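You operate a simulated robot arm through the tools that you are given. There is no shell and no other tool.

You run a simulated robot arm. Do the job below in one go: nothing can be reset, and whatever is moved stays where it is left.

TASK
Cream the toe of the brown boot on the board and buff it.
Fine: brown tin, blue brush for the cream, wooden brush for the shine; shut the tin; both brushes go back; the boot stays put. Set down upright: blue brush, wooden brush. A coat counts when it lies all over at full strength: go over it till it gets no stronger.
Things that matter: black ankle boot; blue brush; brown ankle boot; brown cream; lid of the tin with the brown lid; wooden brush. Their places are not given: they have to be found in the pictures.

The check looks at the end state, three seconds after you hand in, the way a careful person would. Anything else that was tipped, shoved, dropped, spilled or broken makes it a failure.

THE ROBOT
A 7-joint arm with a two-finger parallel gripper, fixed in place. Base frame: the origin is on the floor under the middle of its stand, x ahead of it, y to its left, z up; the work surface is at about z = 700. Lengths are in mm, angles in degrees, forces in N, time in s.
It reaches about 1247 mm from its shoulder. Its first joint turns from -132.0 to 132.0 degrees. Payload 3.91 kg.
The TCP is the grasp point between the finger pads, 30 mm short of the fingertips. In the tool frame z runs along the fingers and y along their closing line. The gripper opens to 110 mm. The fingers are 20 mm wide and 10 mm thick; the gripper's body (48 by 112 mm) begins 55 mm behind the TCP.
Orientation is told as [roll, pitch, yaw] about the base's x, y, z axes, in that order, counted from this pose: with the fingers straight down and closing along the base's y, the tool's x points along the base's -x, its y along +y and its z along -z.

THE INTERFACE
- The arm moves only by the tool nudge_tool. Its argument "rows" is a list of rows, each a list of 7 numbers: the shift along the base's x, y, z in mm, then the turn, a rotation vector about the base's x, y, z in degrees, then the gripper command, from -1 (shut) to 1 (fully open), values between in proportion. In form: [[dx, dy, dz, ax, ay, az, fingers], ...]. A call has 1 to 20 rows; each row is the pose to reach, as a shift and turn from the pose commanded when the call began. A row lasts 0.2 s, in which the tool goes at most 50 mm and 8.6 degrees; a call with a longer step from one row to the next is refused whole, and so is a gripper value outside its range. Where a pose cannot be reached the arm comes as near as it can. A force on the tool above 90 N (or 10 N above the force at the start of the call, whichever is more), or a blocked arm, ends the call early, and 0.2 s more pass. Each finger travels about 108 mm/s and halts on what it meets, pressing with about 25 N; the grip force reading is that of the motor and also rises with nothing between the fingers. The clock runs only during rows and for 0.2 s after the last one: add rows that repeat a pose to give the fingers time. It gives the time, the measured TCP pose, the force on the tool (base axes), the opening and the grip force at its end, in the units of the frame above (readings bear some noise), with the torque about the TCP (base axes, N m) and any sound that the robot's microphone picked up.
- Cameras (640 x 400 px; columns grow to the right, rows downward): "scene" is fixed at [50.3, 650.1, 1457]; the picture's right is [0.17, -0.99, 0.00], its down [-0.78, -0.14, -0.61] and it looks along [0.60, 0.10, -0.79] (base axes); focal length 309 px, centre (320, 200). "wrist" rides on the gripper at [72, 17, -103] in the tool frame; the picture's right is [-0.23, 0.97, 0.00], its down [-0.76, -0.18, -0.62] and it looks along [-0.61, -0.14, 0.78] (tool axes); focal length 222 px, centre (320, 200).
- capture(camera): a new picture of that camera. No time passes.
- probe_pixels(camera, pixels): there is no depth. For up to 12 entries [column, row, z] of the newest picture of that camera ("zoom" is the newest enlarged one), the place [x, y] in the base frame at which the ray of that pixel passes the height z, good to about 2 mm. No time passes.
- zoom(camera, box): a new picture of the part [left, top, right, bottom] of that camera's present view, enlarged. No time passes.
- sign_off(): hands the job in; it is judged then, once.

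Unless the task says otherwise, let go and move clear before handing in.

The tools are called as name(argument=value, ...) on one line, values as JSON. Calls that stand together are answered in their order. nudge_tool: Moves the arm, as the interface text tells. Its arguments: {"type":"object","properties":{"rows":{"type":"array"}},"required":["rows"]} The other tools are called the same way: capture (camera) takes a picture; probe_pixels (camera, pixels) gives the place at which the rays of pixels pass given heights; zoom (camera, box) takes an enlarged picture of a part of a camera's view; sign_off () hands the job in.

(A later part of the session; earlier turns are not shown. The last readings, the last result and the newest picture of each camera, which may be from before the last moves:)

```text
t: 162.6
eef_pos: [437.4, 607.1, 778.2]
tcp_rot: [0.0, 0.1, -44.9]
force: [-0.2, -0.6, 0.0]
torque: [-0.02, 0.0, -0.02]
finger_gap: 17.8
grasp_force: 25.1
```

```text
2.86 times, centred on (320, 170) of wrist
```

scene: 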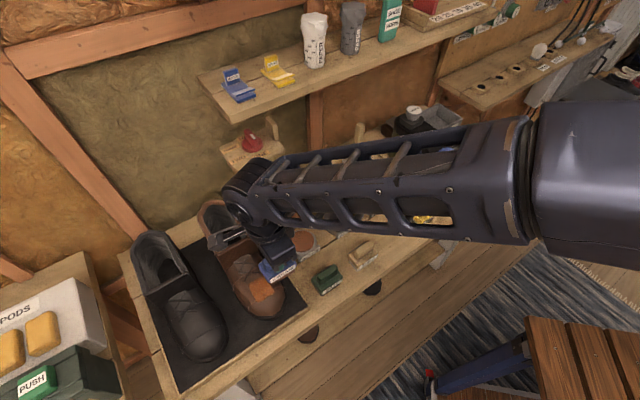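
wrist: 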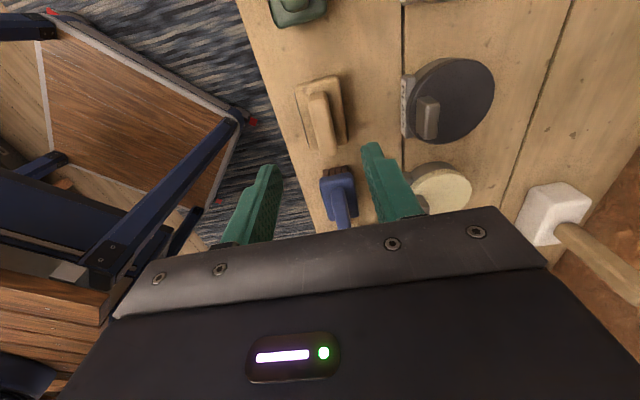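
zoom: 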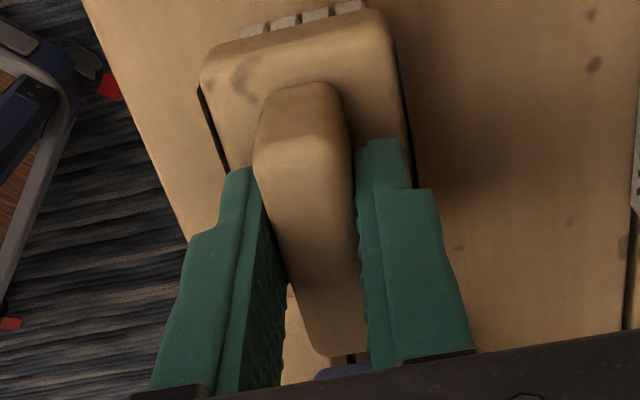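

Wooden brush gripped (gap 17.8 mm). I lift and carry it to above the creamed patch, leaning 14°.

nudge_tool(rows=[[0, 0, 8, 0, 0, 0, -1], [0, 0, 40, 0, 0, 0, -1], [0, 0, 85, 0, 0, 0, -1], [-10, 12, 114, 0, 0, 0, -1], [-35, 42, 114, 0, 0, 0, -1], [-62, 75, 114, 0, 0, 0, -1], [-89, 108, 114, 0, 0, 0, -1], [-116, 141, 114, 0, 0, 0, -1], [-143, 173, 114, 5, -5, 0, -1], [-164.6, 199.3, 114, 9.9, -9.9, 0, -1], [-164.6, 199.3, 100, 9.9, -9.9, 0, -1], [-164.6, 199.3, 86, 9.9, -9.9, 0, -1], [-164.6, 199.3, 86, 9.9, -9.9, 0, -1]])

capture(camera="wrist")

zoom(camera="wrist", box=[200, 20, 440, 205])

```text
t: 165.4
eef_pos: [273.5, 806.2, 864.7]
tcp_rot: [14.1, 0.1, -44.9]
force: [-0.4, 0.6, -1.4]
torque: [0.02, 0.01, 0.01]
finger_gap: 17.7
grasp_force: 25.2
```

```text
taken
```

wrist: 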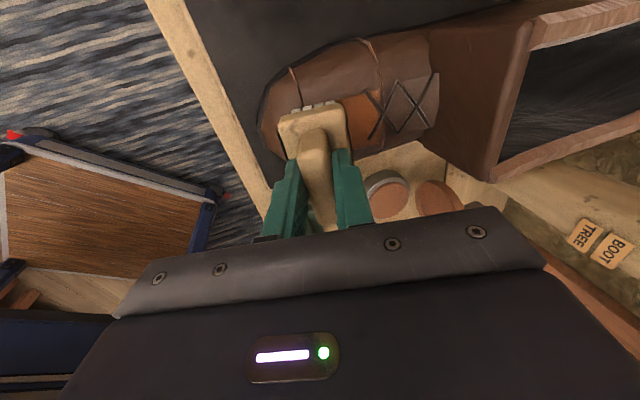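

```text
2.16 times, centred on (320, 112) of wrist
```

zoom: 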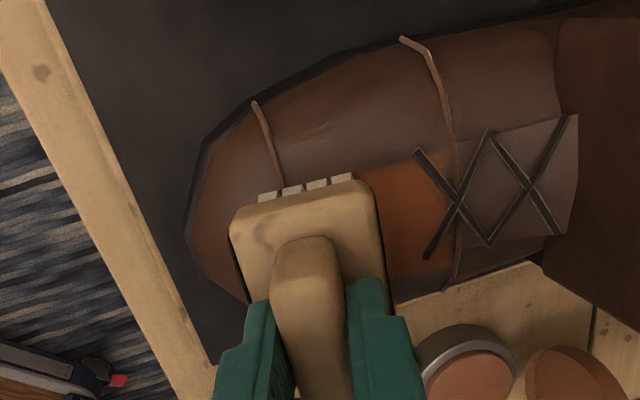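

nudge_tool(rows=[[0.7, 0.7, -4, 0, 0, 0, -1], [1.4, 1.4, -8, 0, 0, 0, -1], [1.6, 1.6, -9, 0, 0, 0, -1], [1.8, 1.8, -10, 0, 0, 0, -1]])

```text
t: 166.4
eef_pos: [274.9, 809.3, 854.9]
tcp_rot: [14.1, 0.2, -45.0]
force: [-3.0, -14.2, 19.2]
torque: [-0.33, -0.33, -0.28]
finger_gap: 18.1
grasp_force: 24.9
```

Contact at ~24 N. I buff with strokes here and toward the front end.

nudge_tool(rows=[[4, -4, 0.5, 0, 0, 0, -1], [8, -8, 0.3, 0, 0, 0, -1], [4, -4, 0.5, 0, 0, 0, -1], [0, 0, 0.5, 0, 0, 0, -1], [-4, 4, 0.5, 0, 0, 0, -1], [-8, 8, 0.3, 0, 0, 0, -1], [-4, 4, 0.5, 0, 0, 0, -1], [0, 0, 0.5, 0, 0, 0, -1], [-4, -4, -1.3, 0, 0, 0, -1], [-8, -8, -3.4, 0, 0, 0, -1], [-3, -13, -3.4, 0, 0, 0, -1], [-8, -8, -3.4, 0, 0, 0, -1], [-13, -3, -3.4, 0, 0, 0, -1], [-8, -8, -3.4, 0, 0, 0, -1], [-4, -4, -1.3, 0, 0, 0, -1], [0, 0, 0.5, 0, 0, 0, -1]])

zoom(camera="wrist", box=[200, 20, 440, 205])

```text
t: 169.8
eef_pos: [273.6, 806.8, 854.8]
tcp_rot: [14.1, 0.1, -44.9]
force: [-8.9, -7.7, 9.5]
torque: [-0.2, 0.35, 0.04]
finger_gap: 18.0
grasp_force: 25.2
```

```text
2.16 times, centred on (320, 112) of wrist
```

zoom: 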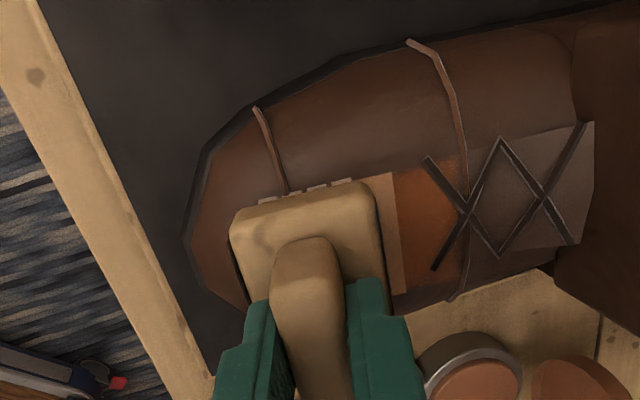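

The buffed zone now shows as a lighter, polished tan next to the orange. I continue buffing toward the back.

nudge_tool(rows=[[5.7, 5.7, 2.3, 0, 0, 0, -1], [11.3, 11.3, 4.6, 0, 0, 0, -1], [16.3, 6.3, 4.6, 0, 0, 0, -1], [19.3, 3.3, 4.4, 0, 0, 0, -1], [11.3, 11.3, 4.6, 0, 0, 0, -1], [6.3, 16.3, 4.6, 0, 0, 0, -1], [3.3, 19.3, 4.4, 0, 0, 0, -1], [11.3, 11.3, 4.6, 0, 0, 0, -1], [17, 17, 6.8, 0, 0, 0, -1], [22.6, 22.6, 9, 0, 0, 0, -1], [24.7, 24.7, 9.8, 0, 0, 0, -1], [29.7, 19.7, 9.8, 0, 0, 0, -1], [32.7, 16.7, 9.6, 0, 0, 0, -1], [24.7, 24.7, 9.8, 0, 0, 0, -1], [19.7, 29.7, 9.8, 0, 0, 0, -1], [16.7, 32.7, 9.6, 0, 0, 0, -1], [24.7, 24.7, 9.8, 0, 0, 0, -1]])

zoom(camera="wrist", box=[200, 20, 440, 205])

```text
t: 173.4
eef_pos: [298.5, 833.3, 863.4]
tcp_rot: [14.0, 0.1, -45.0]
force: [-5.8, -0.3, 4.9]
torque: [0.19, 0.14, 0.17]
finger_gap: 17.6
grasp_force: 25.7
```

```text
2.16 times, centred on (320, 112) of wrist
```

zoom: 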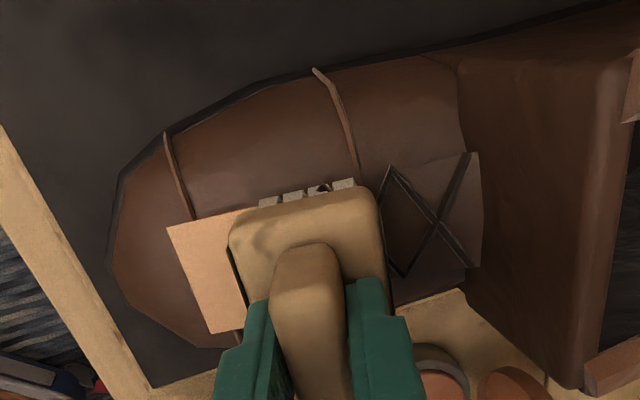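

The front part is buffed to a crisp light tan. Pressure was light at the back, so I press slightly more and repeat strokes there, then sweep forward.

nudge_tool(rows=[[0.3, 0.3, -1.5, 0, 0, 0, -1], [5, -5, -1.5, 0, 0, 0, -1], [8, -8, -1.8, 0, 0, 0, -1], [0, 0, -1.5, 0, 0, 0, -1], [-5, 5, -1.5, 0, 0, 0, -1], [-8, 8, -1.8, 0, 0, 0, -1], [0, 0, -1.5, 0, 0, 0, -1], [-5.7, -5.7, -3.8, 0, 0, 0, -1], [-11.3, -11.3, -6, 0, 0, 0, -1], [-17, -17, -8.3, 0, 0, 0, -1], [-22.6, -22.6, -10.5, 0, 0, 0, -1], [-28.3, -28.3, -13, 0, 0, 0, -1], [-33.9, -33.9, -15.5, 0, 0, 0, -1], [-28.3, -28.3, -13, 0, 0, 0, -1], [-22.6, -22.6, -10.5, 0, 0, 0, -1], [-17, -17, -8.3, 0, 0, 0, -1], [-11.3, -11.3, -6, 0, 0, 0, -1], [-5.7, -5.7, -3.8, 0, 0, 0, -1], [0, 0, -1.5, 0, 0, 0, -1]])

nudge_tool(rows=[[2, 2, 12, 0, 0, 0, -1], [14, -10, 33, -5, 5, 0, -1], [50, -25, 38, -9.9, 9.9, 0, -1], [95, -40, 38, -9.9, 9.9, 0, -1], [140, -52, 38, -9.9, 9.9, 0, -1]])

zoom(camera="scene", box=[225, 250, 305, 330])

zoom(camera="scene", box=[235, 255, 285, 300])

```text
t: 177.4
eef_pos: [300.1, 832.5, 863.0]
tcp_rot: [14.0, 0.1, -45.1]
force: [0.4, -1.2, 0.1]
torque: [0.02, 0.05, -0.01]
finger_gap: 17.7
grasp_force: 24.8
```

```text
t: 178.6
eef_pos: [442.3, 779.7, 900.6]
tcp_rot: [0.0, 0.1, -44.8]
force: [-0.7, 1.4, -0.8]
torque: [-0.03, -0.07, 0.0]
finger_gap: 17.7
grasp_force: 25.3
```

```text
5.00 times, centred on (265, 290) of scene
```

zoom: 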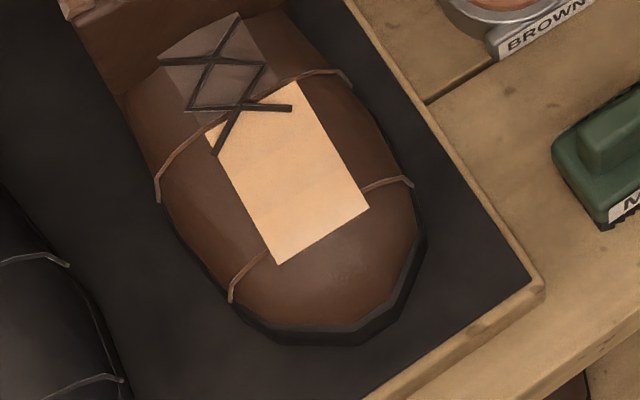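

```text
8.89 times, centred on (260, 278) of scene
```

zoom: 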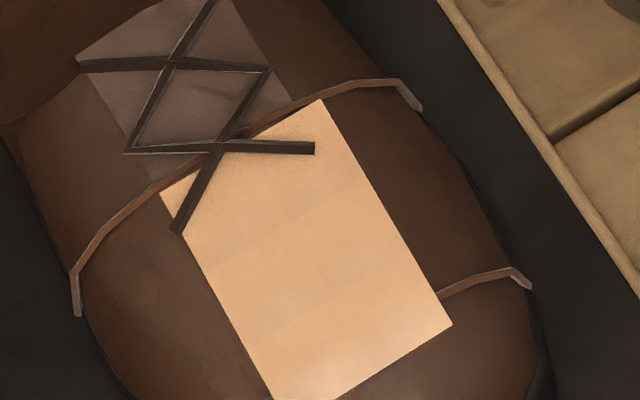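

The whole rectangle is now polished light tan with crisp borders, confirming the fixed coat area; the back bands look slightly less bright. I return to buff the back bands more with verified contact.

nudge_tool(rows=[[-40, 15, 0, 0, 0, 0, -1], [-80, 30, 0, 0, 0, 0, -1], [-120, 44, 0, 5, -5, 0, -1], [-140.4, 51.5, -10, 9.9, -9.9, 0, -1], [-140.4, 51.5, -30.8, 9.9, -9.9, 0, -1], [-139.7, 52.2, -34.8, 9.9, -9.9, 0, -1], [-139.4, 52.5, -36.8, 9.9, -9.9, 0, -1], [-139.4, 52.5, -36.8, 9.9, -9.9, 0, -1]])

```text
t: 180.4
eef_pos: [301.1, 832.6, 864.8]
tcp_rot: [14.1, 0.1, -45.0]
force: [-0.3, -0.7, -0.7]
torque: [0.0, 0.0, -0.04]
finger_gap: 17.7
grasp_force: 25.5
```

nudge_tool(rows=[[0.2, 0.2, -1, 0, 0, 0, -1], [0.4, 0.4, -2, 0, 0, 0, -1], [0.5, 0.5, -3, 0, 0, 0, -1], [0.5, 0.5, -3, 0, 0, 0, -1]])

```text
t: 181.4
eef_pos: [300.4, 833.7, 863.4]
tcp_rot: [14.2, 0.2, -45.0]
force: [-8.6, -11.0, 26.1]
torque: [0.06, -0.08, 0.03]
finger_gap: 17.8
grasp_force: 24.9
```

Contact ~30 N at the back. I stroke at three stations from back to front.

nudge_tool(rows=[[5, -5, 0.6, 0, 0, 0, -1], [8, -8, 0.4, 0, 0, 0, -1], [0, 0, 0.6, 0, 0, 0, -1], [-5, 5, 0.6, 0, 0, 0, -1], [-8, 8, 0.4, 0, 0, 0, -1], [0, 0, 0.6, 0, 0, 0, -1], [-6, -6, -1.8, 0, 0, 0, -1], [-12.7, -12.7, -4.6, 0, 0, 0, -1], [-7.7, -17.7, -4.6, 0, 0, 0, -1], [-4.7, -20.7, -4.8, 0, 0, 0, -1], [-12.7, -12.7, -4.6, 0, 0, 0, -1], [-17.7, -7.7, -4.6, 0, 0, 0, -1], [-20.7, -4.7, -4.8, 0, 0, 0, -1], [-12.7, -12.7, -4.6, 0, 0, 0, -1]])

nudge_tool(rows=[[-6, -6, -2.8, 0, 0, 0, -1], [-12, -12, -5.4, 0, 0, 0, -1], [-7, -17, -5.4, 0, 0, 0, -1], [-4, -20, -5.6, 0, 0, 0, -1], [-12, -12, -5.4, 0, 0, 0, -1], [-17, -7, -5.4, 0, 0, 0, -1], [-20, -4, -5.6, 0, 0, 0, -1], [-12, -12, -5.4, 0, 0, 0, -1], [-18, -18, -8, 0, 0, 0, -1], [-21, -21, -9.5, 0, 0, 0, -1], [-16, -26, -9.5, 0, 0, 0, -1], [-21, -21, -9.5, 0, 0, 0, -1], [-26, -16, -9.5, 0, 0, 0, -1], [-21, -21, -9.5, 0, 0, 0, -1], [-12, -12, -5.4, 0, 0, 0, -1], [0, 0, 0, 0, 0, 0, -1], [6, 6, 2.4, 0, 0, 0, -1], [12, 12, 5, 0, 0, 0, -1]])

nudge_tool(rows=[[2, 2, 12, 0, 0, 0, -1], [14, -10, 33, -5, 5, 0, -1], [50, -25, 38, -9.9, 9.9, 0, -1], [95, -40, 38, -9.9, 9.9, 0, -1], [140, -52, 38, -9.9, 9.9, 0, -1]])

zoom(camera="scene", box=[235, 255, 285, 310])

zoom(camera="scene", box=[225, 250, 305, 330])

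```text
t: 184.4
eef_pos: [288.3, 820.9, 856.0]
tcp_rot: [14.1, 0.2, -44.9]
force: [-2.9, 1.5, 5.4]
torque: [0.25, 0.06, 0.13]
finger_gap: 17.5
grasp_force: 24.4
```

```text
t: 188.2
eef_pos: [300.7, 832.1, 862.8]
tcp_rot: [14.0, 0.1, -44.9]
force: [-7.9, -7.2, 10.2]
torque: [-0.06, 0.28, 0.07]
finger_gap: 17.9
grasp_force: 25.6
```

```text
t: 189.4
eef_pos: [437.1, 778.9, 901.9]
tcp_rot: [-0.1, 0.2, -45.0]
force: [-0.6, 0.8, -0.9]
torque: [-0.01, -0.11, 0.0]
finger_gap: 17.4
grasp_force: 25.0
```

```text
7.27 times, centred on (260, 282) of scene
```

zoom: 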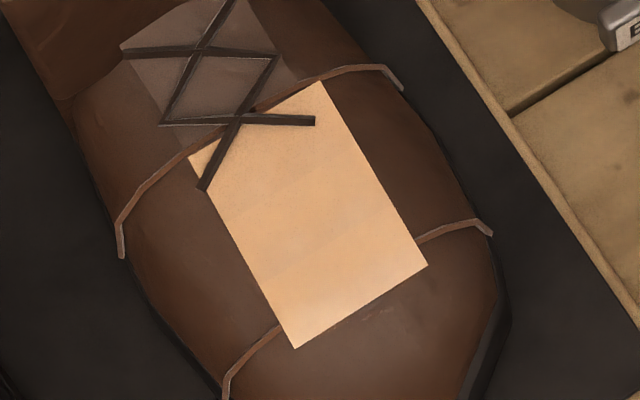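

```text
5.00 times, centred on (265, 290) of scene
```

zoom: 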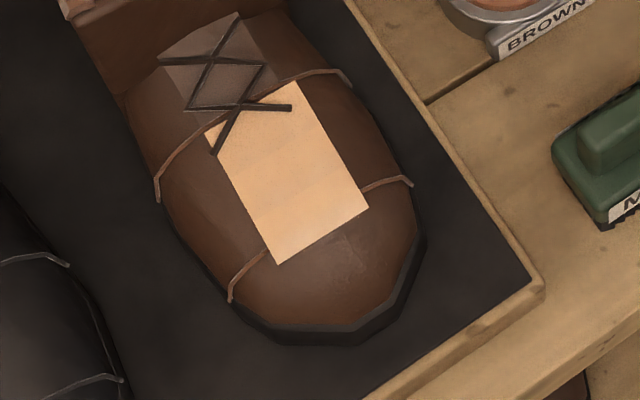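

The patch now looks uniformly bright. Let me double-check from above with the wrist camera.

nudge_tool(rows=[[-40, 2, 2, 0, 0, 0, -1], [-80, 4, 3, 0, 0, 0, -1], [-118, 5, 3, 0, 0, 0, -1], [-118, 5, 3, 0, 0, 0, -1]])

capture(camera="wrist")

zoom(camera="wrist", box=[220, 0, 420, 125])

```text
t: 190.4
eef_pos: [321.9, 784.0, 903.3]
tcp_rot: [0.1, 0.0, -45.0]
force: [0.2, 0.5, -1.8]
torque: [0.0, -0.01, 0.01]
finger_gap: 17.5
grasp_force: 25.9
```

```text
taken
```

wrist: 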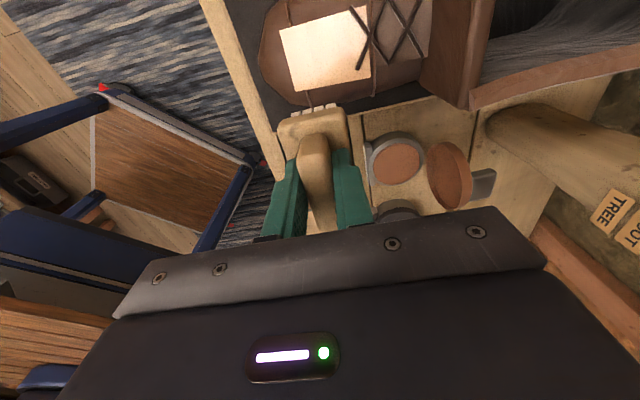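

```text
3.20 times, centred on (320, 62) of wrist
```

zoom: 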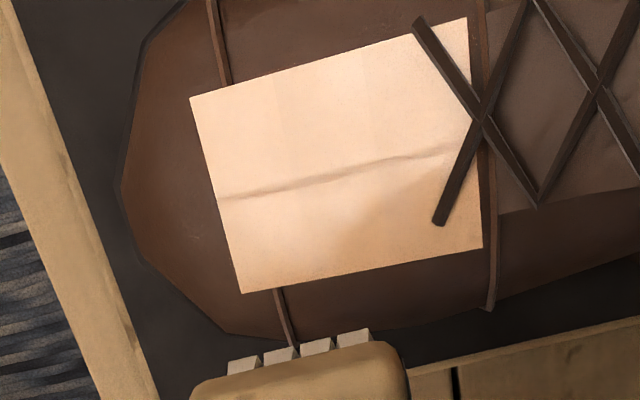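

The patch is shiny and evenly polished (only a diagonal shadow from the gripper). Now I return the wooden brush to its original place at (440,608.7).

nudge_tool(rows=[[23, -36, 0, 0, 0, 0, -1], [46, -72, 0, 0, 0, 0, -1], [69, -108, 0, 0, 0, 0, -1], [92, -144, 0, 0, 0, 0, -1], [115.7, -179.1, 0, 0, 0, 0, -1], [115.7, -179.1, -40, 0, 0, 0, -1], [115.7, -179.1, -80, 0, 0, 0, -1], [115.7, -179.1, -108, 0, 0, 0, -1], [115.7, -179.1, -108, 0, 0, 0, -1]])

zoom(camera="wrist", box=[220, 40, 420, 205])

zoom(camera="scene", box=[335, 215, 405, 275])

```text
t: 192.4
eef_pos: [434.7, 602.5, 794.5]
tcp_rot: [0.0, 0.0, -45.0]
force: [-0.1, 0.1, -0.8]
torque: [-0.03, 0.0, -0.01]
finger_gap: 17.8
grasp_force: 25.0
```

```text
2.42 times, centred on (320, 122) of wrist
```

zoom: 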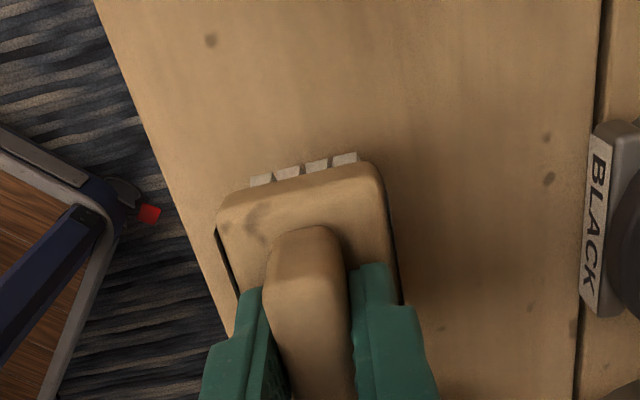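

```text
6.67 times, centred on (370, 245) of scene
```

zoom: 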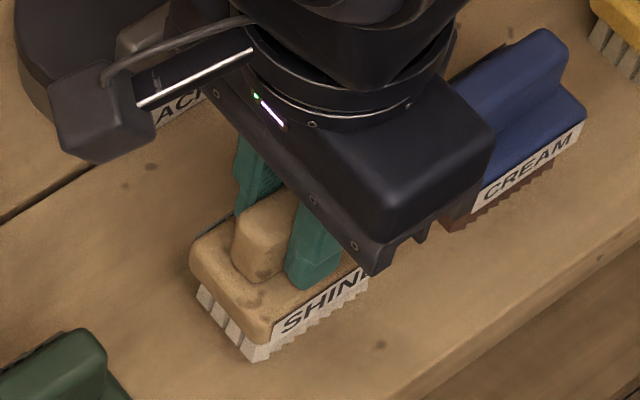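

Comparing with the picture before pickup, the brush is ~6 mm short toward (-x,-y) (the measured pose says the same). I shift (+4,+5.5) and lower while comparing.

nudge_tool(rows=[[2, 2.7, 0, 0, 0, 0, -1], [4, 5.5, -4, 0, 0, 0, -1], [4, 5.5, -9, 0, 0, 0, -1], [4, 5.5, -13, 0, 0, 0, -1], [4, 5.5, -13, 0, 0, 0, -1]])

zoom(camera="scene", box=[335, 215, 405, 275])

```text
t: 193.6
eef_pos: [439.6, 610.4, 781.0]
tcp_rot: [0.0, 0.1, -45.0]
force: [-0.3, 0.3, -1.0]
torque: [0.0, 0.05, 0.02]
finger_gap: 17.9
grasp_force: 24.7
```

```text
6.67 times, centred on (370, 245) of scene
```

zoom: 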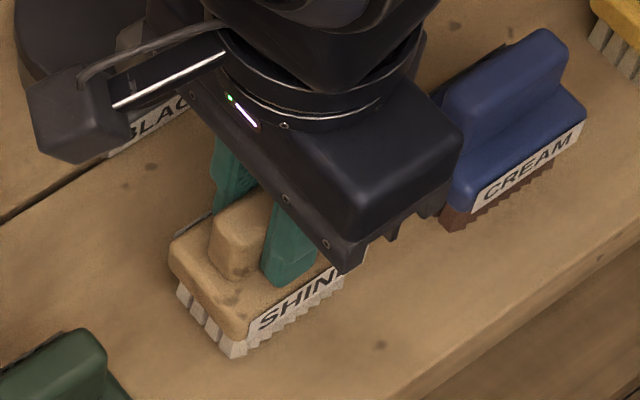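

Now it lines up within ~1–2 mm. I continue lowering to contact.

nudge_tool(rows=[[-0.7, -1.2, -2, 0, 0, 0, -1], [-0.7, -1.2, -4, 0, 0, 0, -1], [-0.7, -1.2, -5.5, 0, 0, 0, -1], [-0.7, -1.2, -5.5, 0, 0, 0, -1]])

```text
t: 194.6
eef_pos: [440.8, 610.7, 776.9]
tcp_rot: [0.0, 0.0, -45.0]
force: [-0.1, -0.1, -1.6]
torque: [0.0, -0.02, -0.02]
finger_gap: 17.7
grasp_force: 25.4
```

nudge_tool(rows=[[-0.8, -0.8, -1, 0, 0, 0, -1], [-0.8, -0.8, -2, 0, 0, 0, -1], [-0.8, -0.8, -2.5, 0, 0, 0, -1], [-0.8, -0.8, -2.5, 0, 0, 0, -1]])

```text
t: 195.6
eef_pos: [439.7, 611.6, 773.7]
tcp_rot: [0.0, 0.1, -45.0]
force: [0.1, 0.0, 0.4]
torque: [0.03, -0.01, 0.0]
finger_gap: 17.5
grasp_force: 24.6
```

nudge_tool(rows=[[0, -0.5, -0.8, 0, 0, 0, -1], [0, -0.5, -1.2, 0, 0, 0, -1], [0, -0.5, -1.2, 0, 0, 0, -1]])

zoom(camera="scene", box=[335, 215, 405, 275])

```text
t: 196.4
eef_pos: [441.2, 610.1, 773.6]
tcp_rot: [0.1, 0.1, -45.0]
force: [1.8, 1.6, 7.6]
torque: [-0.13, -0.16, 0.02]
finger_gap: 17.7
grasp_force: 25.0
```

```text
6.67 times, centred on (370, 245) of scene
```

zoom: 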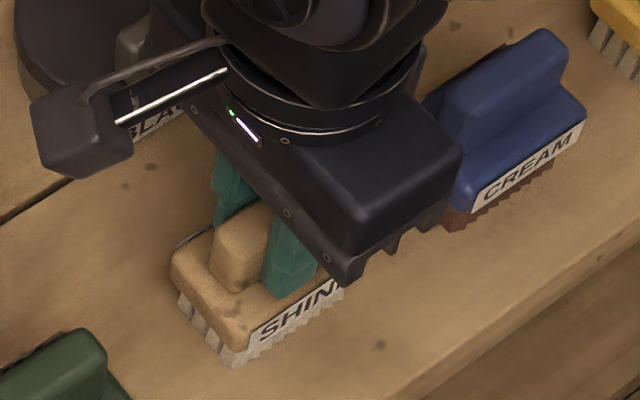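

Bench contact at 7.6 N, within ~2 mm of the original spot. I release and lift off.

nudge_tool(rows=[[0, 0, 0.5, 0, 0, 0, -0.6], [0, 0, 0.5, 0, 0, 0, -0.3], [0, 0, 0.5, 0, 0, 0, 0], [0, 0, 10, 0, 0, 0, 0], [0, 0, 40, 0, 0, 0, 0], [0, 0, 80, 0, 0, 0, 0], [0, 0, 125, 0, 0, 0, 0]])

zoom(camera="scene", box=[335, 205, 435, 285])

zoom(camera="scene", box=[340, 230, 390, 275])

```text
t: 198.0
eef_pos: [441.5, 606.9, 896.8]
tcp_rot: [0.0, 0.1, -45.1]
force: [0.3, 0.0, -0.5]
torque: [-0.02, 0.05, 0.01]
finger_gap: 54.9
grasp_force: 0.2
```

```text
5.00 times, centred on (385, 245) of scene
```

zoom: 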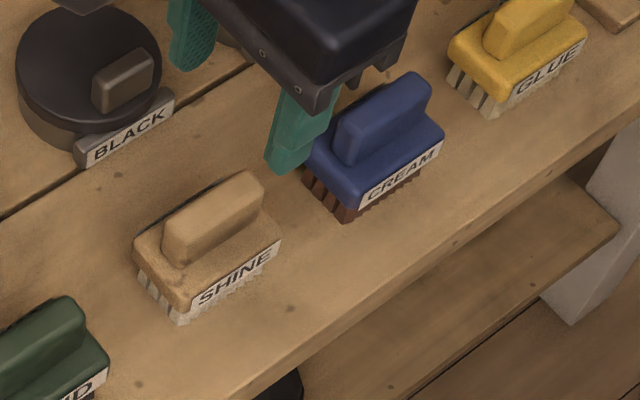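

```text
8.89 times, centred on (365, 252) of scene
```

zoom: 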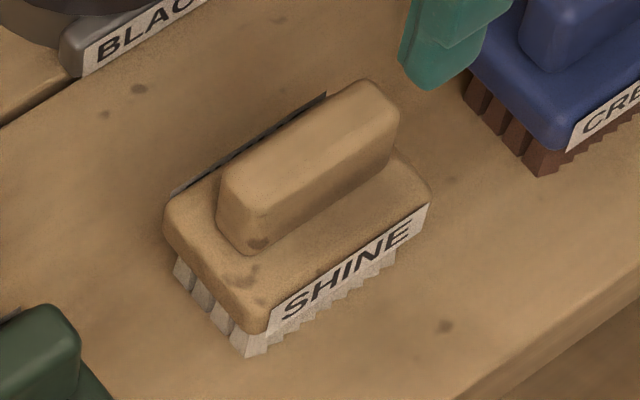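

Both brushes stand upright in their places. Now to shut the tin: I move above it, turning to yaw +45° with fingers closed, and look at the open lid.

nudge_tool(rows=[[0, 5, 15, 0, 0, 8, 0], [0, 15, 30, 0, 0, 16, -0.3], [-2, 30, 40, 0, 0, 24, -0.6], [-4, 45, 45, 0, 0, 32, -1], [-6, 60, 45, 0, 0, 40, -1], [-8, 75, 45, 0, 0, 48, -1], [-10, 90, 45, 0, 0, 56, -1], [-12, 105, 45, 0, 0, 64, -1], [-12.5, 120, 45, 0, 0, 72, -1], [-12.5, 132, 45, 0, 0, 80, -1], [-12.5, 132, 45, 0, 0, 88, -1], [-12.5, 132, 45, 0, 0, 90, -1], [-12.5, 132, 45, 0, 0, 90, -1]])

capture(camera="wrist")

zoom(camera="wrist", box=[240, 60, 420, 210])

zoom(camera="scene", box=[255, 190, 345, 260])

```text
t: 200.8
eef_pos: [428.2, 742.1, 943.2]
tcp_rot: [0.0, 0.2, 45.1]
force: [0.8, 0.0, -0.5]
torque: [-0.02, -0.02, 0.01]
finger_gap: 0.2
grasp_force: 24.7
```

```text
taken
```

wrist: 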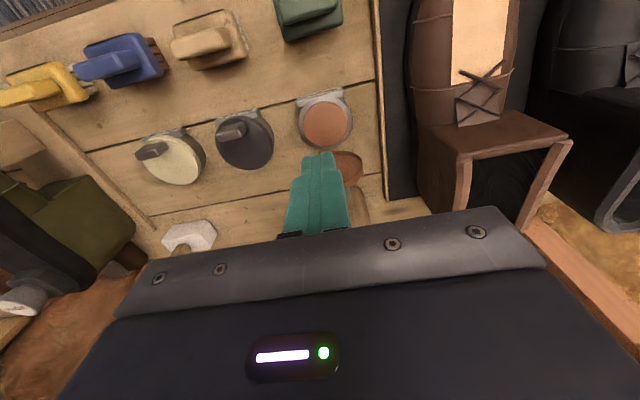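

```text
2.67 times, centred on (330, 135) of wrist
```

zoom: 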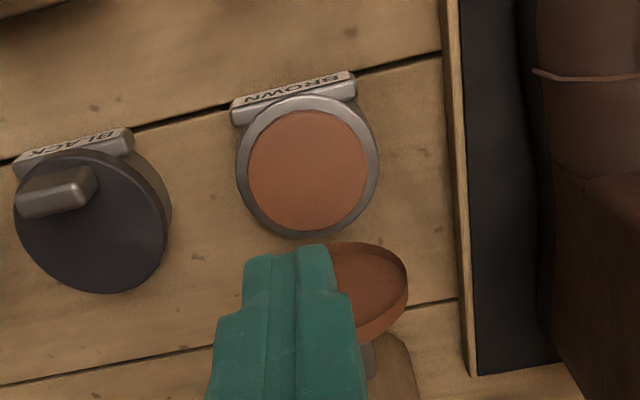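

```text
5.71 times, centred on (300, 225) of scene
```

zoom: 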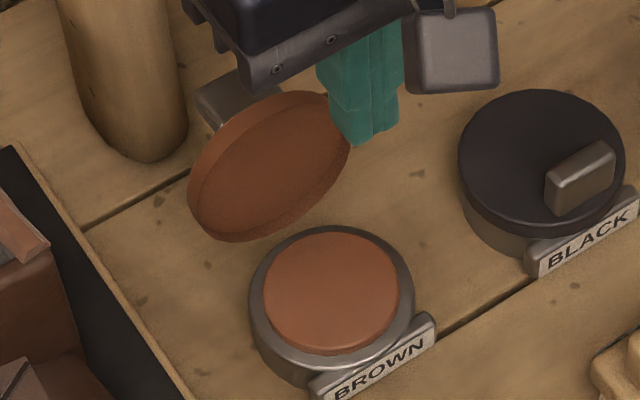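

The lid is at about 100°, tab pointing to the back. I'll bring the closed fingers behind the lid beside the tab (u≈+32 mm), leaning 15° forward to stay clear of the boot-tree, first at a safe height.

nudge_tool(rows=[[25, 5, 0, 5.3, -5.3, 0, -1], [50, 15, -5, 10.6, -10.6, 0, -1], [75, 33, -15, 10.6, -10.6, 0, -1], [95.6, 50.7, -30, 10.6, -10.6, 0, -1], [95.6, 50.7, -40, 10.6, -10.6, 0, -1], [95.6, 50.7, -40, 10.6, -10.6, 0, -1]])

capture(camera="wrist")

zoom(camera="wrist", box=[220, 40, 420, 205])

zoom(camera="scene", box=[225, 120, 345, 260])

```text
t: 202.2
eef_pos: [524.3, 793.6, 905.1]
tcp_rot: [0.0, -14.7, 45.0]
force: [-0.5, -0.3, -0.1]
torque: [0.03, -0.03, -0.02]
finger_gap: 0.1
grasp_force: 25.4
```

```text
taken
```

wrist: 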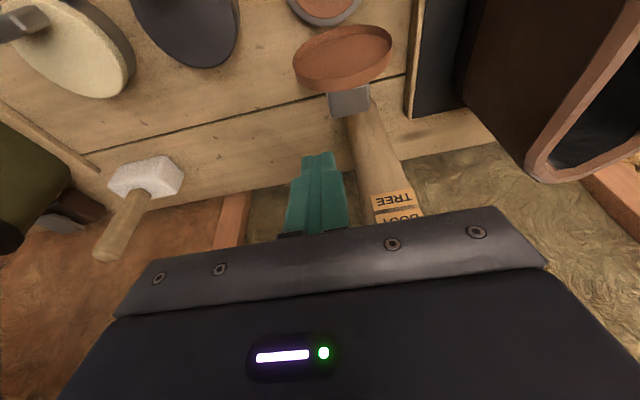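

```text
2.42 times, centred on (320, 122) of wrist
```

zoom: 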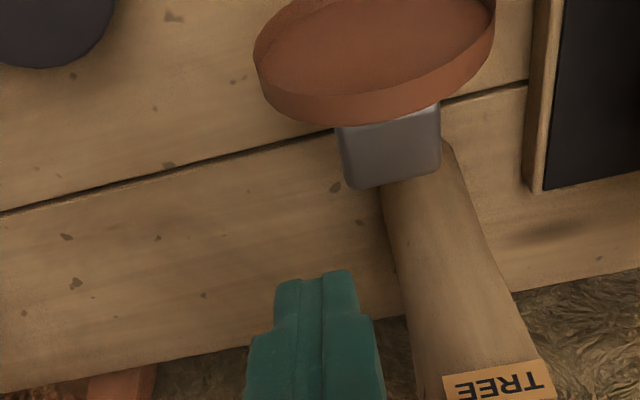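

```text
2.86 times, centred on (285, 190) of scene
```

zoom: 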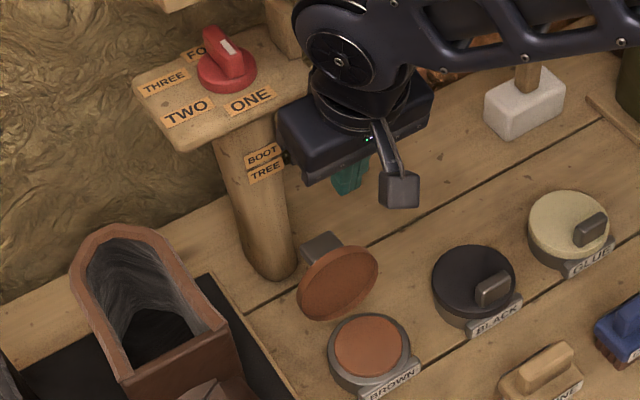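

probe_pixels(camera="wrist", pixels=[[330.3, 117, 790], [369.5, 108, 790], [327.5, 93, 800], [367.5, 85, 800], [293, 63, 775], [391, 43, 775], [342, 85, 812]])

probe_pixels(camera="scene", pixels=[[290, 218, 790], [304, 210, 790], [303.3, 222, 775], [297, 212, 800]])

```text
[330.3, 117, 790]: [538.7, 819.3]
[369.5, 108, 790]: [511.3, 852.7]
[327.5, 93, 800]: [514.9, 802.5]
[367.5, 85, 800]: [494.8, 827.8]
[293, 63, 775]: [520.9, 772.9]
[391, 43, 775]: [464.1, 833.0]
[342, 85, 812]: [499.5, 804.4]
```

```text
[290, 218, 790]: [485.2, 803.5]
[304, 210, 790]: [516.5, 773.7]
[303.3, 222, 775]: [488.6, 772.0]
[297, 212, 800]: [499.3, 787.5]
```

The lid is at about 108° and its tab spans u≈-16…+21. I shift to u≈+36, f≈-78 and descend behind the lid's rim.

nudge_tool(rows=[[12.5, 7.2, 0, 0, 0, 0, -1], [12.5, 7.2, -30, 0, 0, 0, -1], [12.5, 7.2, -60, 0, 0, 0, -1], [12.5, 7.2, -75, 0, 0, 0, -1], [12.5, 7.2, -75, 0, 0, 0, -1]])

capture(camera="wrist")

zoom(camera="wrist", box=[220, 40, 420, 205])

zoom(camera="scene", box=[245, 150, 345, 260])

```text
t: 203.4
eef_pos: [536.4, 798.2, 828.8]
tcp_rot: [0.0, -14.8, 45.0]
force: [-0.5, -0.8, 0.2]
torque: [-0.01, 0.0, 0.0]
finger_gap: 0.0
grasp_force: 25.4
```

```text
taken
```

wrist: 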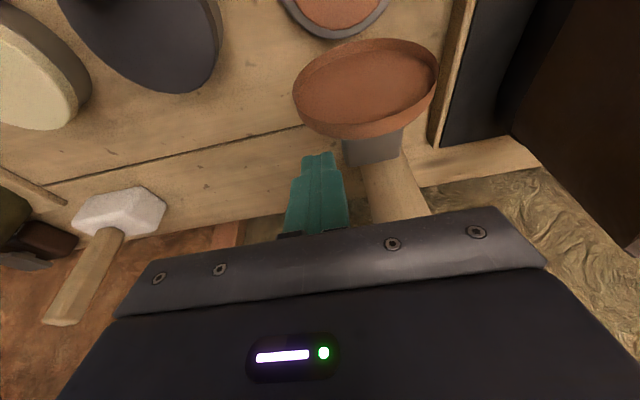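

```text
2.42 times, centred on (320, 122) of wrist
```

zoom: 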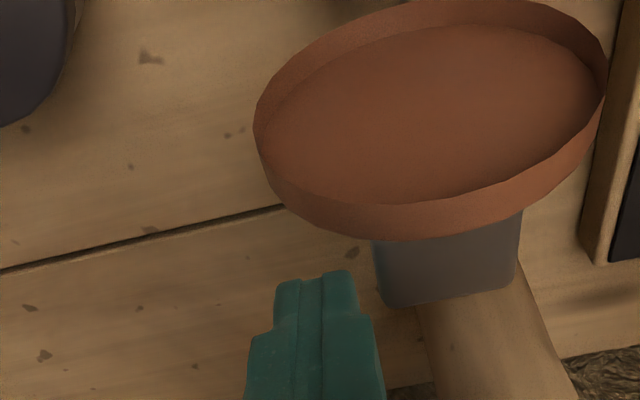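

```text
3.64 times, centred on (295, 205) of scene
```

zoom: 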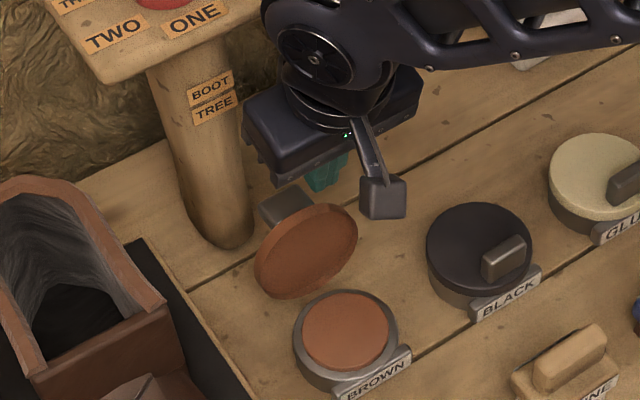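

The fingertip is behind the lid and beside the tab. I descend the last 16 mm and begin pushing forward gently.

nudge_tool(rows=[[0, 0, -8, 0, 0, 0, -1], [0, 0, -18, 0, 0, 0, -1], [0, 0, -20, 0, 0, 0, -1], [-4, -4, -20, 0, 0, 0, -1], [-8, -8, -20, 0, 0, 0, -1], [-12, -12, -20, 0, 0, 0, -1], [-16, -16, -20, 0, 0, 0, -1]])

capture(camera="wrist")

zoom(camera="scene", box=[245, 150, 345, 260])

```text
t: 205.0
eef_pos: [520.2, 782.2, 808.7]
tcp_rot: [0.0, -14.7, 44.9]
force: [0.9, 0.1, -0.1]
torque: [0.0, 0.01, 0.01]
finger_gap: 0.0
grasp_force: 24.6
```

```text
taken
```

wrist: 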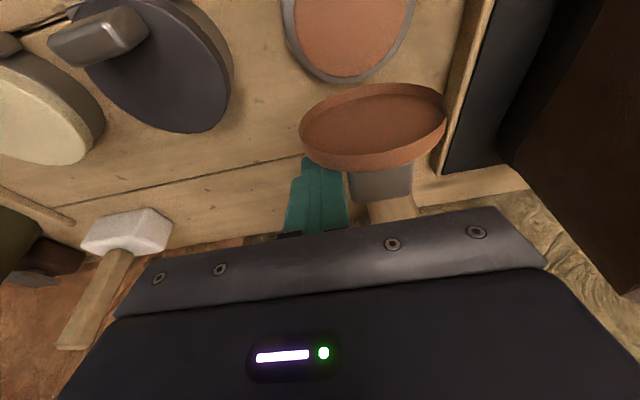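

```text
3.64 times, centred on (295, 205) of scene
```

zoom: 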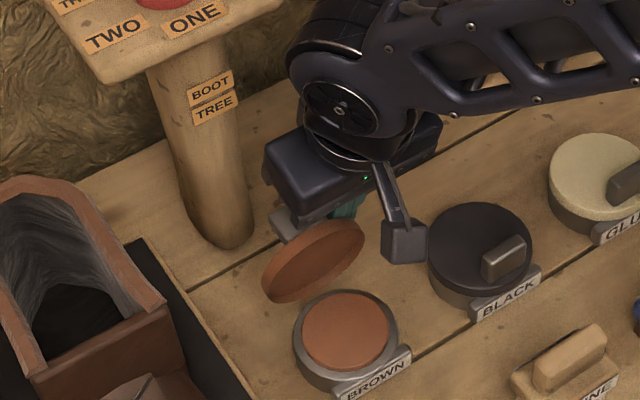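

The lid is swinging forward with the fingers. I keep pushing forward.

nudge_tool(rows=[[-5, -5, 0, 0, 0, 0, -1], [-10, -10, 0, 0, 0, 0, -1], [-15, -15, 0, 0, 0, 0, -1], [-20, -20, -1, 0, 0, 0, -1], [-25, -25, -3, 0, 0, 0, -1], [-30, -30, -6, 0, 0, 0, -1]])

capture(camera="wrist")

zoom(camera="scene", box=[245, 150, 345, 260])

```text
t: 206.4
eef_pos: [490.2, 753.4, 802.3]
tcp_rot: [0.1, -15.0, 45.0]
force: [-0.1, -0.5, 0.2]
torque: [-0.04, 0.03, 0.02]
finger_gap: 0.1
grasp_force: 25.3
```

```text
taken
```

wrist: 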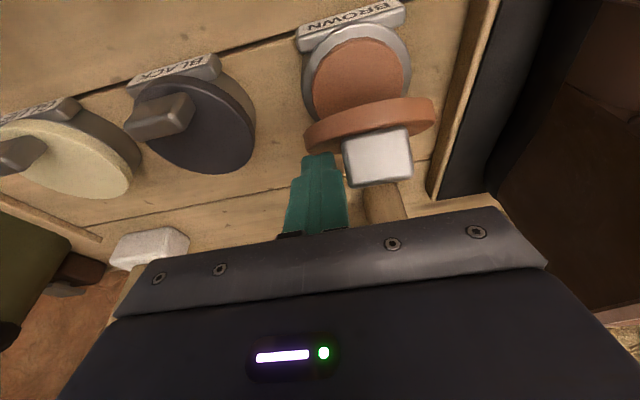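

```text
3.64 times, centred on (295, 205) of scene
```

zoom: 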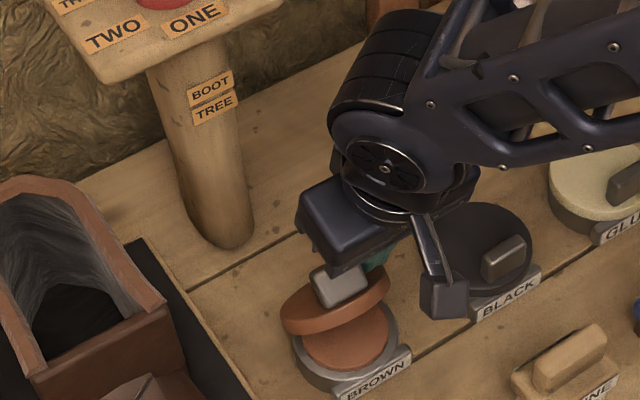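

The lid is at ~60°. I continue pushing forward and slightly down.

nudge_tool(rows=[[-5, -5, -2, 0, 0, 0, -1], [-10, -10, -5, 0, 0, 0, -1], [-15, -15, -9, 0, 0, 0, -1], [-19, -19, -14, 0, 0, 0, -1], [-22, -22, -19, 0, 0, 0, -1]])

capture(camera="wrist")

zoom(camera="scene", box=[245, 150, 345, 260])

```text
t: 207.6
eef_pos: [468.9, 731.8, 782.4]
tcp_rot: [0.1, -14.9, 45.0]
force: [-0.7, 1.3, 0.0]
torque: [0.02, -0.01, 0.0]
finger_gap: 0.0
grasp_force: 24.6
```

```text
taken
```

wrist: 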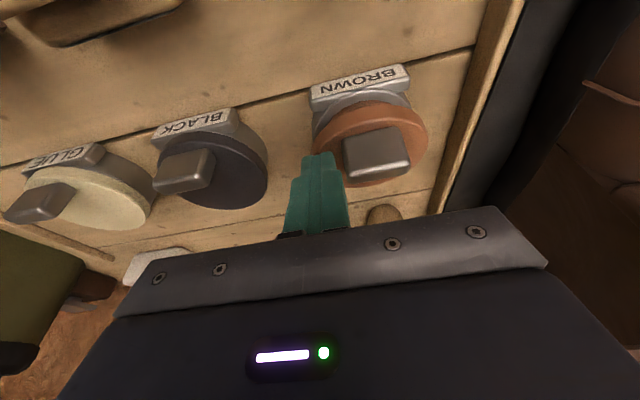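

```text
3.64 times, centred on (295, 205) of scene
```

zoom: 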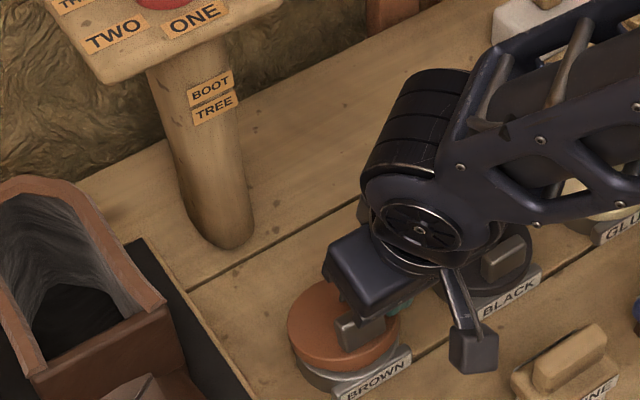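

The lid is nearly down (~25°). I shift the fingertip a bit inward and press the lid down slowly to closed.

nudge_tool(rows=[[0, 3, 2, 0, 0, 0, -1], [0, 5.6, 0, 0, 0, 0, -1], [0, 5.6, -5, 0, 0, 0, -1], [0, 5.6, -9, 0, 0, 0, -1], [0, 5.6, -12, 0, 0, 0, -1]])

zoom(camera="scene", box=[265, 190, 345, 260])

capture(camera="wrist")

```text
t: 208.8
eef_pos: [468.7, 736.5, 771.2]
tcp_rot: [0.0, -14.8, 45.0]
force: [6.2, -23.5, 5.5]
torque: [-0.13, 0.05, 0.34]
finger_gap: 0.3
grasp_force: 25.1
```

```text
5.71 times, centred on (305, 225) of scene
```

zoom: 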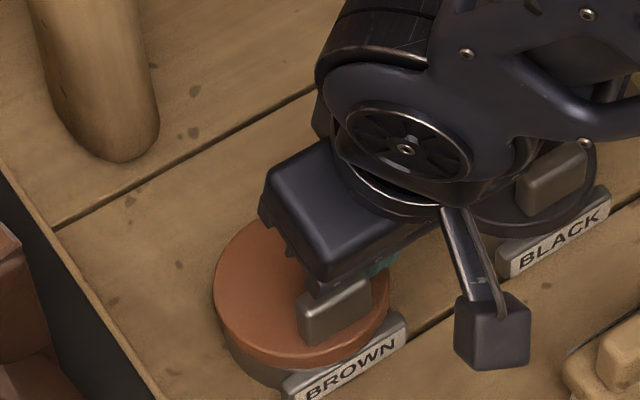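

```text
taken
```

wrist: 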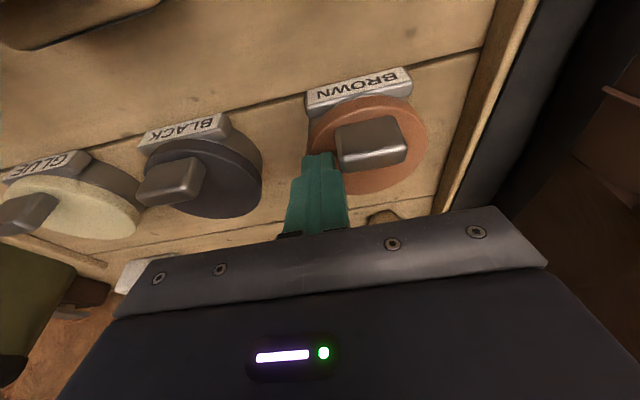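

There's a 21 N side force—the finger touches the tab's end. I back off 5 mm sideways before pressing further.

nudge_tool(rows=[[1.8, -1.8, 1, 0, 0, 0, -1], [3.5, -3.5, 1, 0, 0, 0, -1], [4.2, -4.2, 0, 0, 0, 0, -1]])

zoom(camera="scene", box=[275, 205, 335, 260])

zoom(camera="wrist", box=[260, 60, 440, 210])

```text
t: 209.6
eef_pos: [471.7, 733.7, 770.3]
tcp_rot: [0.1, -14.9, 45.1]
force: [-0.1, -0.1, 0.2]
torque: [0.0, 0.03, -0.01]
finger_gap: 0.1
grasp_force: 24.4
```

```text
7.27 times, centred on (305, 232) of scene
```

zoom: 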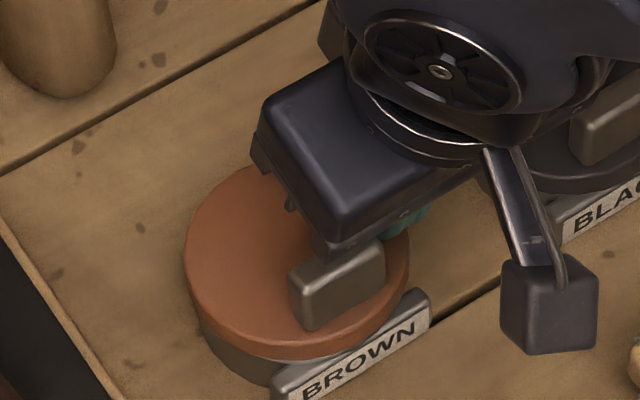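

```text
2.67 times, centred on (350, 135) of wrist
```

zoom: 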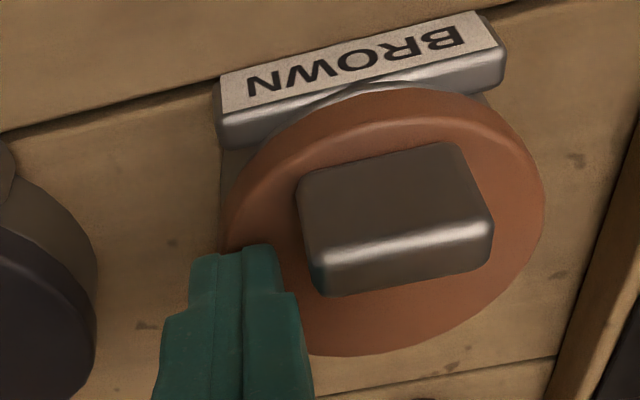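

The lid is almost closed (a silver rim is still visible at the front). I lift, straighten the tool and press gently on the tab from above.

nudge_tool(rows=[[2, -2, 15, 0, 0, 0, -1], [2, -2, 50, -5.3, 5.3, 0, -1], [-15, 6, 60, -10.6, 10.6, 0, -1], [-33.3, 14.5, 60, -10.6, 10.6, 0, -1], [-33.3, 14.5, 45, -10.6, 10.6, 0, -1], [-33.3, 14.5, 38, -10.6, 10.6, 0, -1], [-33.3, 14.5, 38, -10.6, 10.6, 0, -1]])

zoom(camera="wrist", box=[240, 60, 420, 210])

zoom(camera="scene", box=[275, 205, 335, 260])

```text
t: 211.2
eef_pos: [438.5, 748.0, 809.5]
tcp_rot: [0.0, 0.0, 45.0]
force: [0.3, 0.3, -0.2]
torque: [0.01, 0.0, 0.01]
finger_gap: 0.1
grasp_force: 24.9
```

```text
2.67 times, centred on (330, 135) of wrist
```

zoom: 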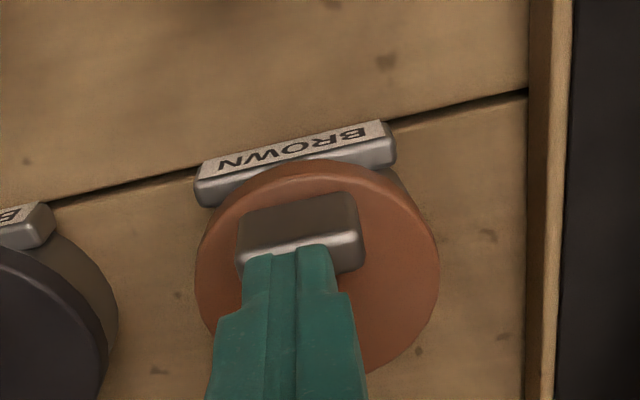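

```text
7.27 times, centred on (305, 232) of scene
```

zoom: 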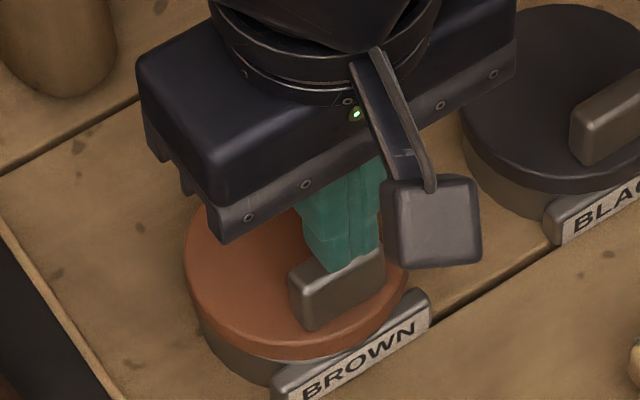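

The lid looks flat now. I press down on the tab gently to be sure it's fully shut.

nudge_tool(rows=[[0, 0, -6, 0, 0, 0, -1], [0, 0, -11, 0, 0, 0, -1], [0, 0, -14, 0, 0, 0, -1], [0, 0, -16, 0, 0, 0, -1]])

```text
t: 212.2
eef_pos: [439.5, 747.1, 794.7]
tcp_rot: [0.1, 0.0, 45.0]
force: [-1.8, -1.4, 19.9]
torque: [0.09, -0.06, -0.01]
finger_gap: 0.0
grasp_force: 24.6
```

nudge_tool(rows=[[0, 0, -1.5, 0, 0, 0, -1], [0, 0, -2.5, 0, 0, 0, -1], [0, 0, -2.5, 0, 0, 0, -1]])

nudge_tool(rows=[[0, 0, 10, 0, 0, 0, -1], [0, 0, 45, 0, 0, 0, -1], [-20, -20, 80, 0, 0, 0, -1], [-30, -60, 110, 0, 0, 0, -1], [-30, -100, 125, 0, 0, 0, -1]])

zoom(camera="scene", box=[280, 215, 360, 265])

capture(camera="wrist")

```text
t: 213.0
eef_pos: [439.5, 747.0, 792.7]
tcp_rot: [0.1, -0.1, 45.1]
force: [-7.4, -19.1, 56.3]
torque: [-0.28, -0.13, -0.07]
finger_gap: 0.1
grasp_force: 25.2
```

```text
refused: row 4 steps farther than a row can; nothing moved
```

```text
8.00 times, centred on (320, 240) of scene
```

zoom: 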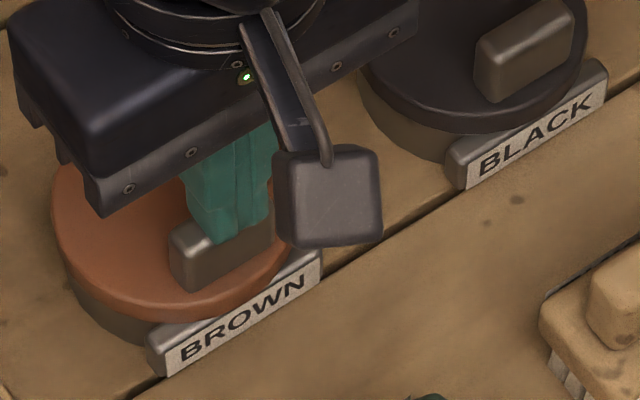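

```text
taken
```

wrist: 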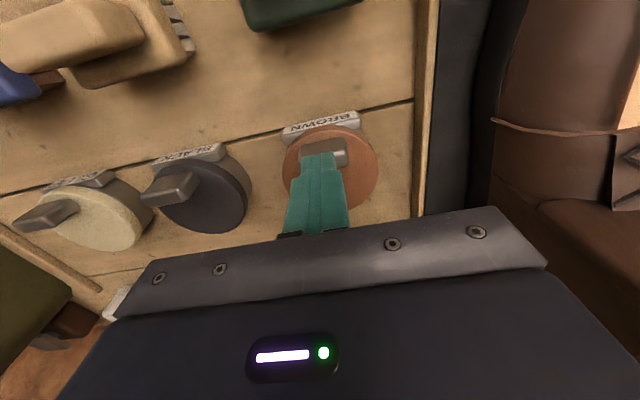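

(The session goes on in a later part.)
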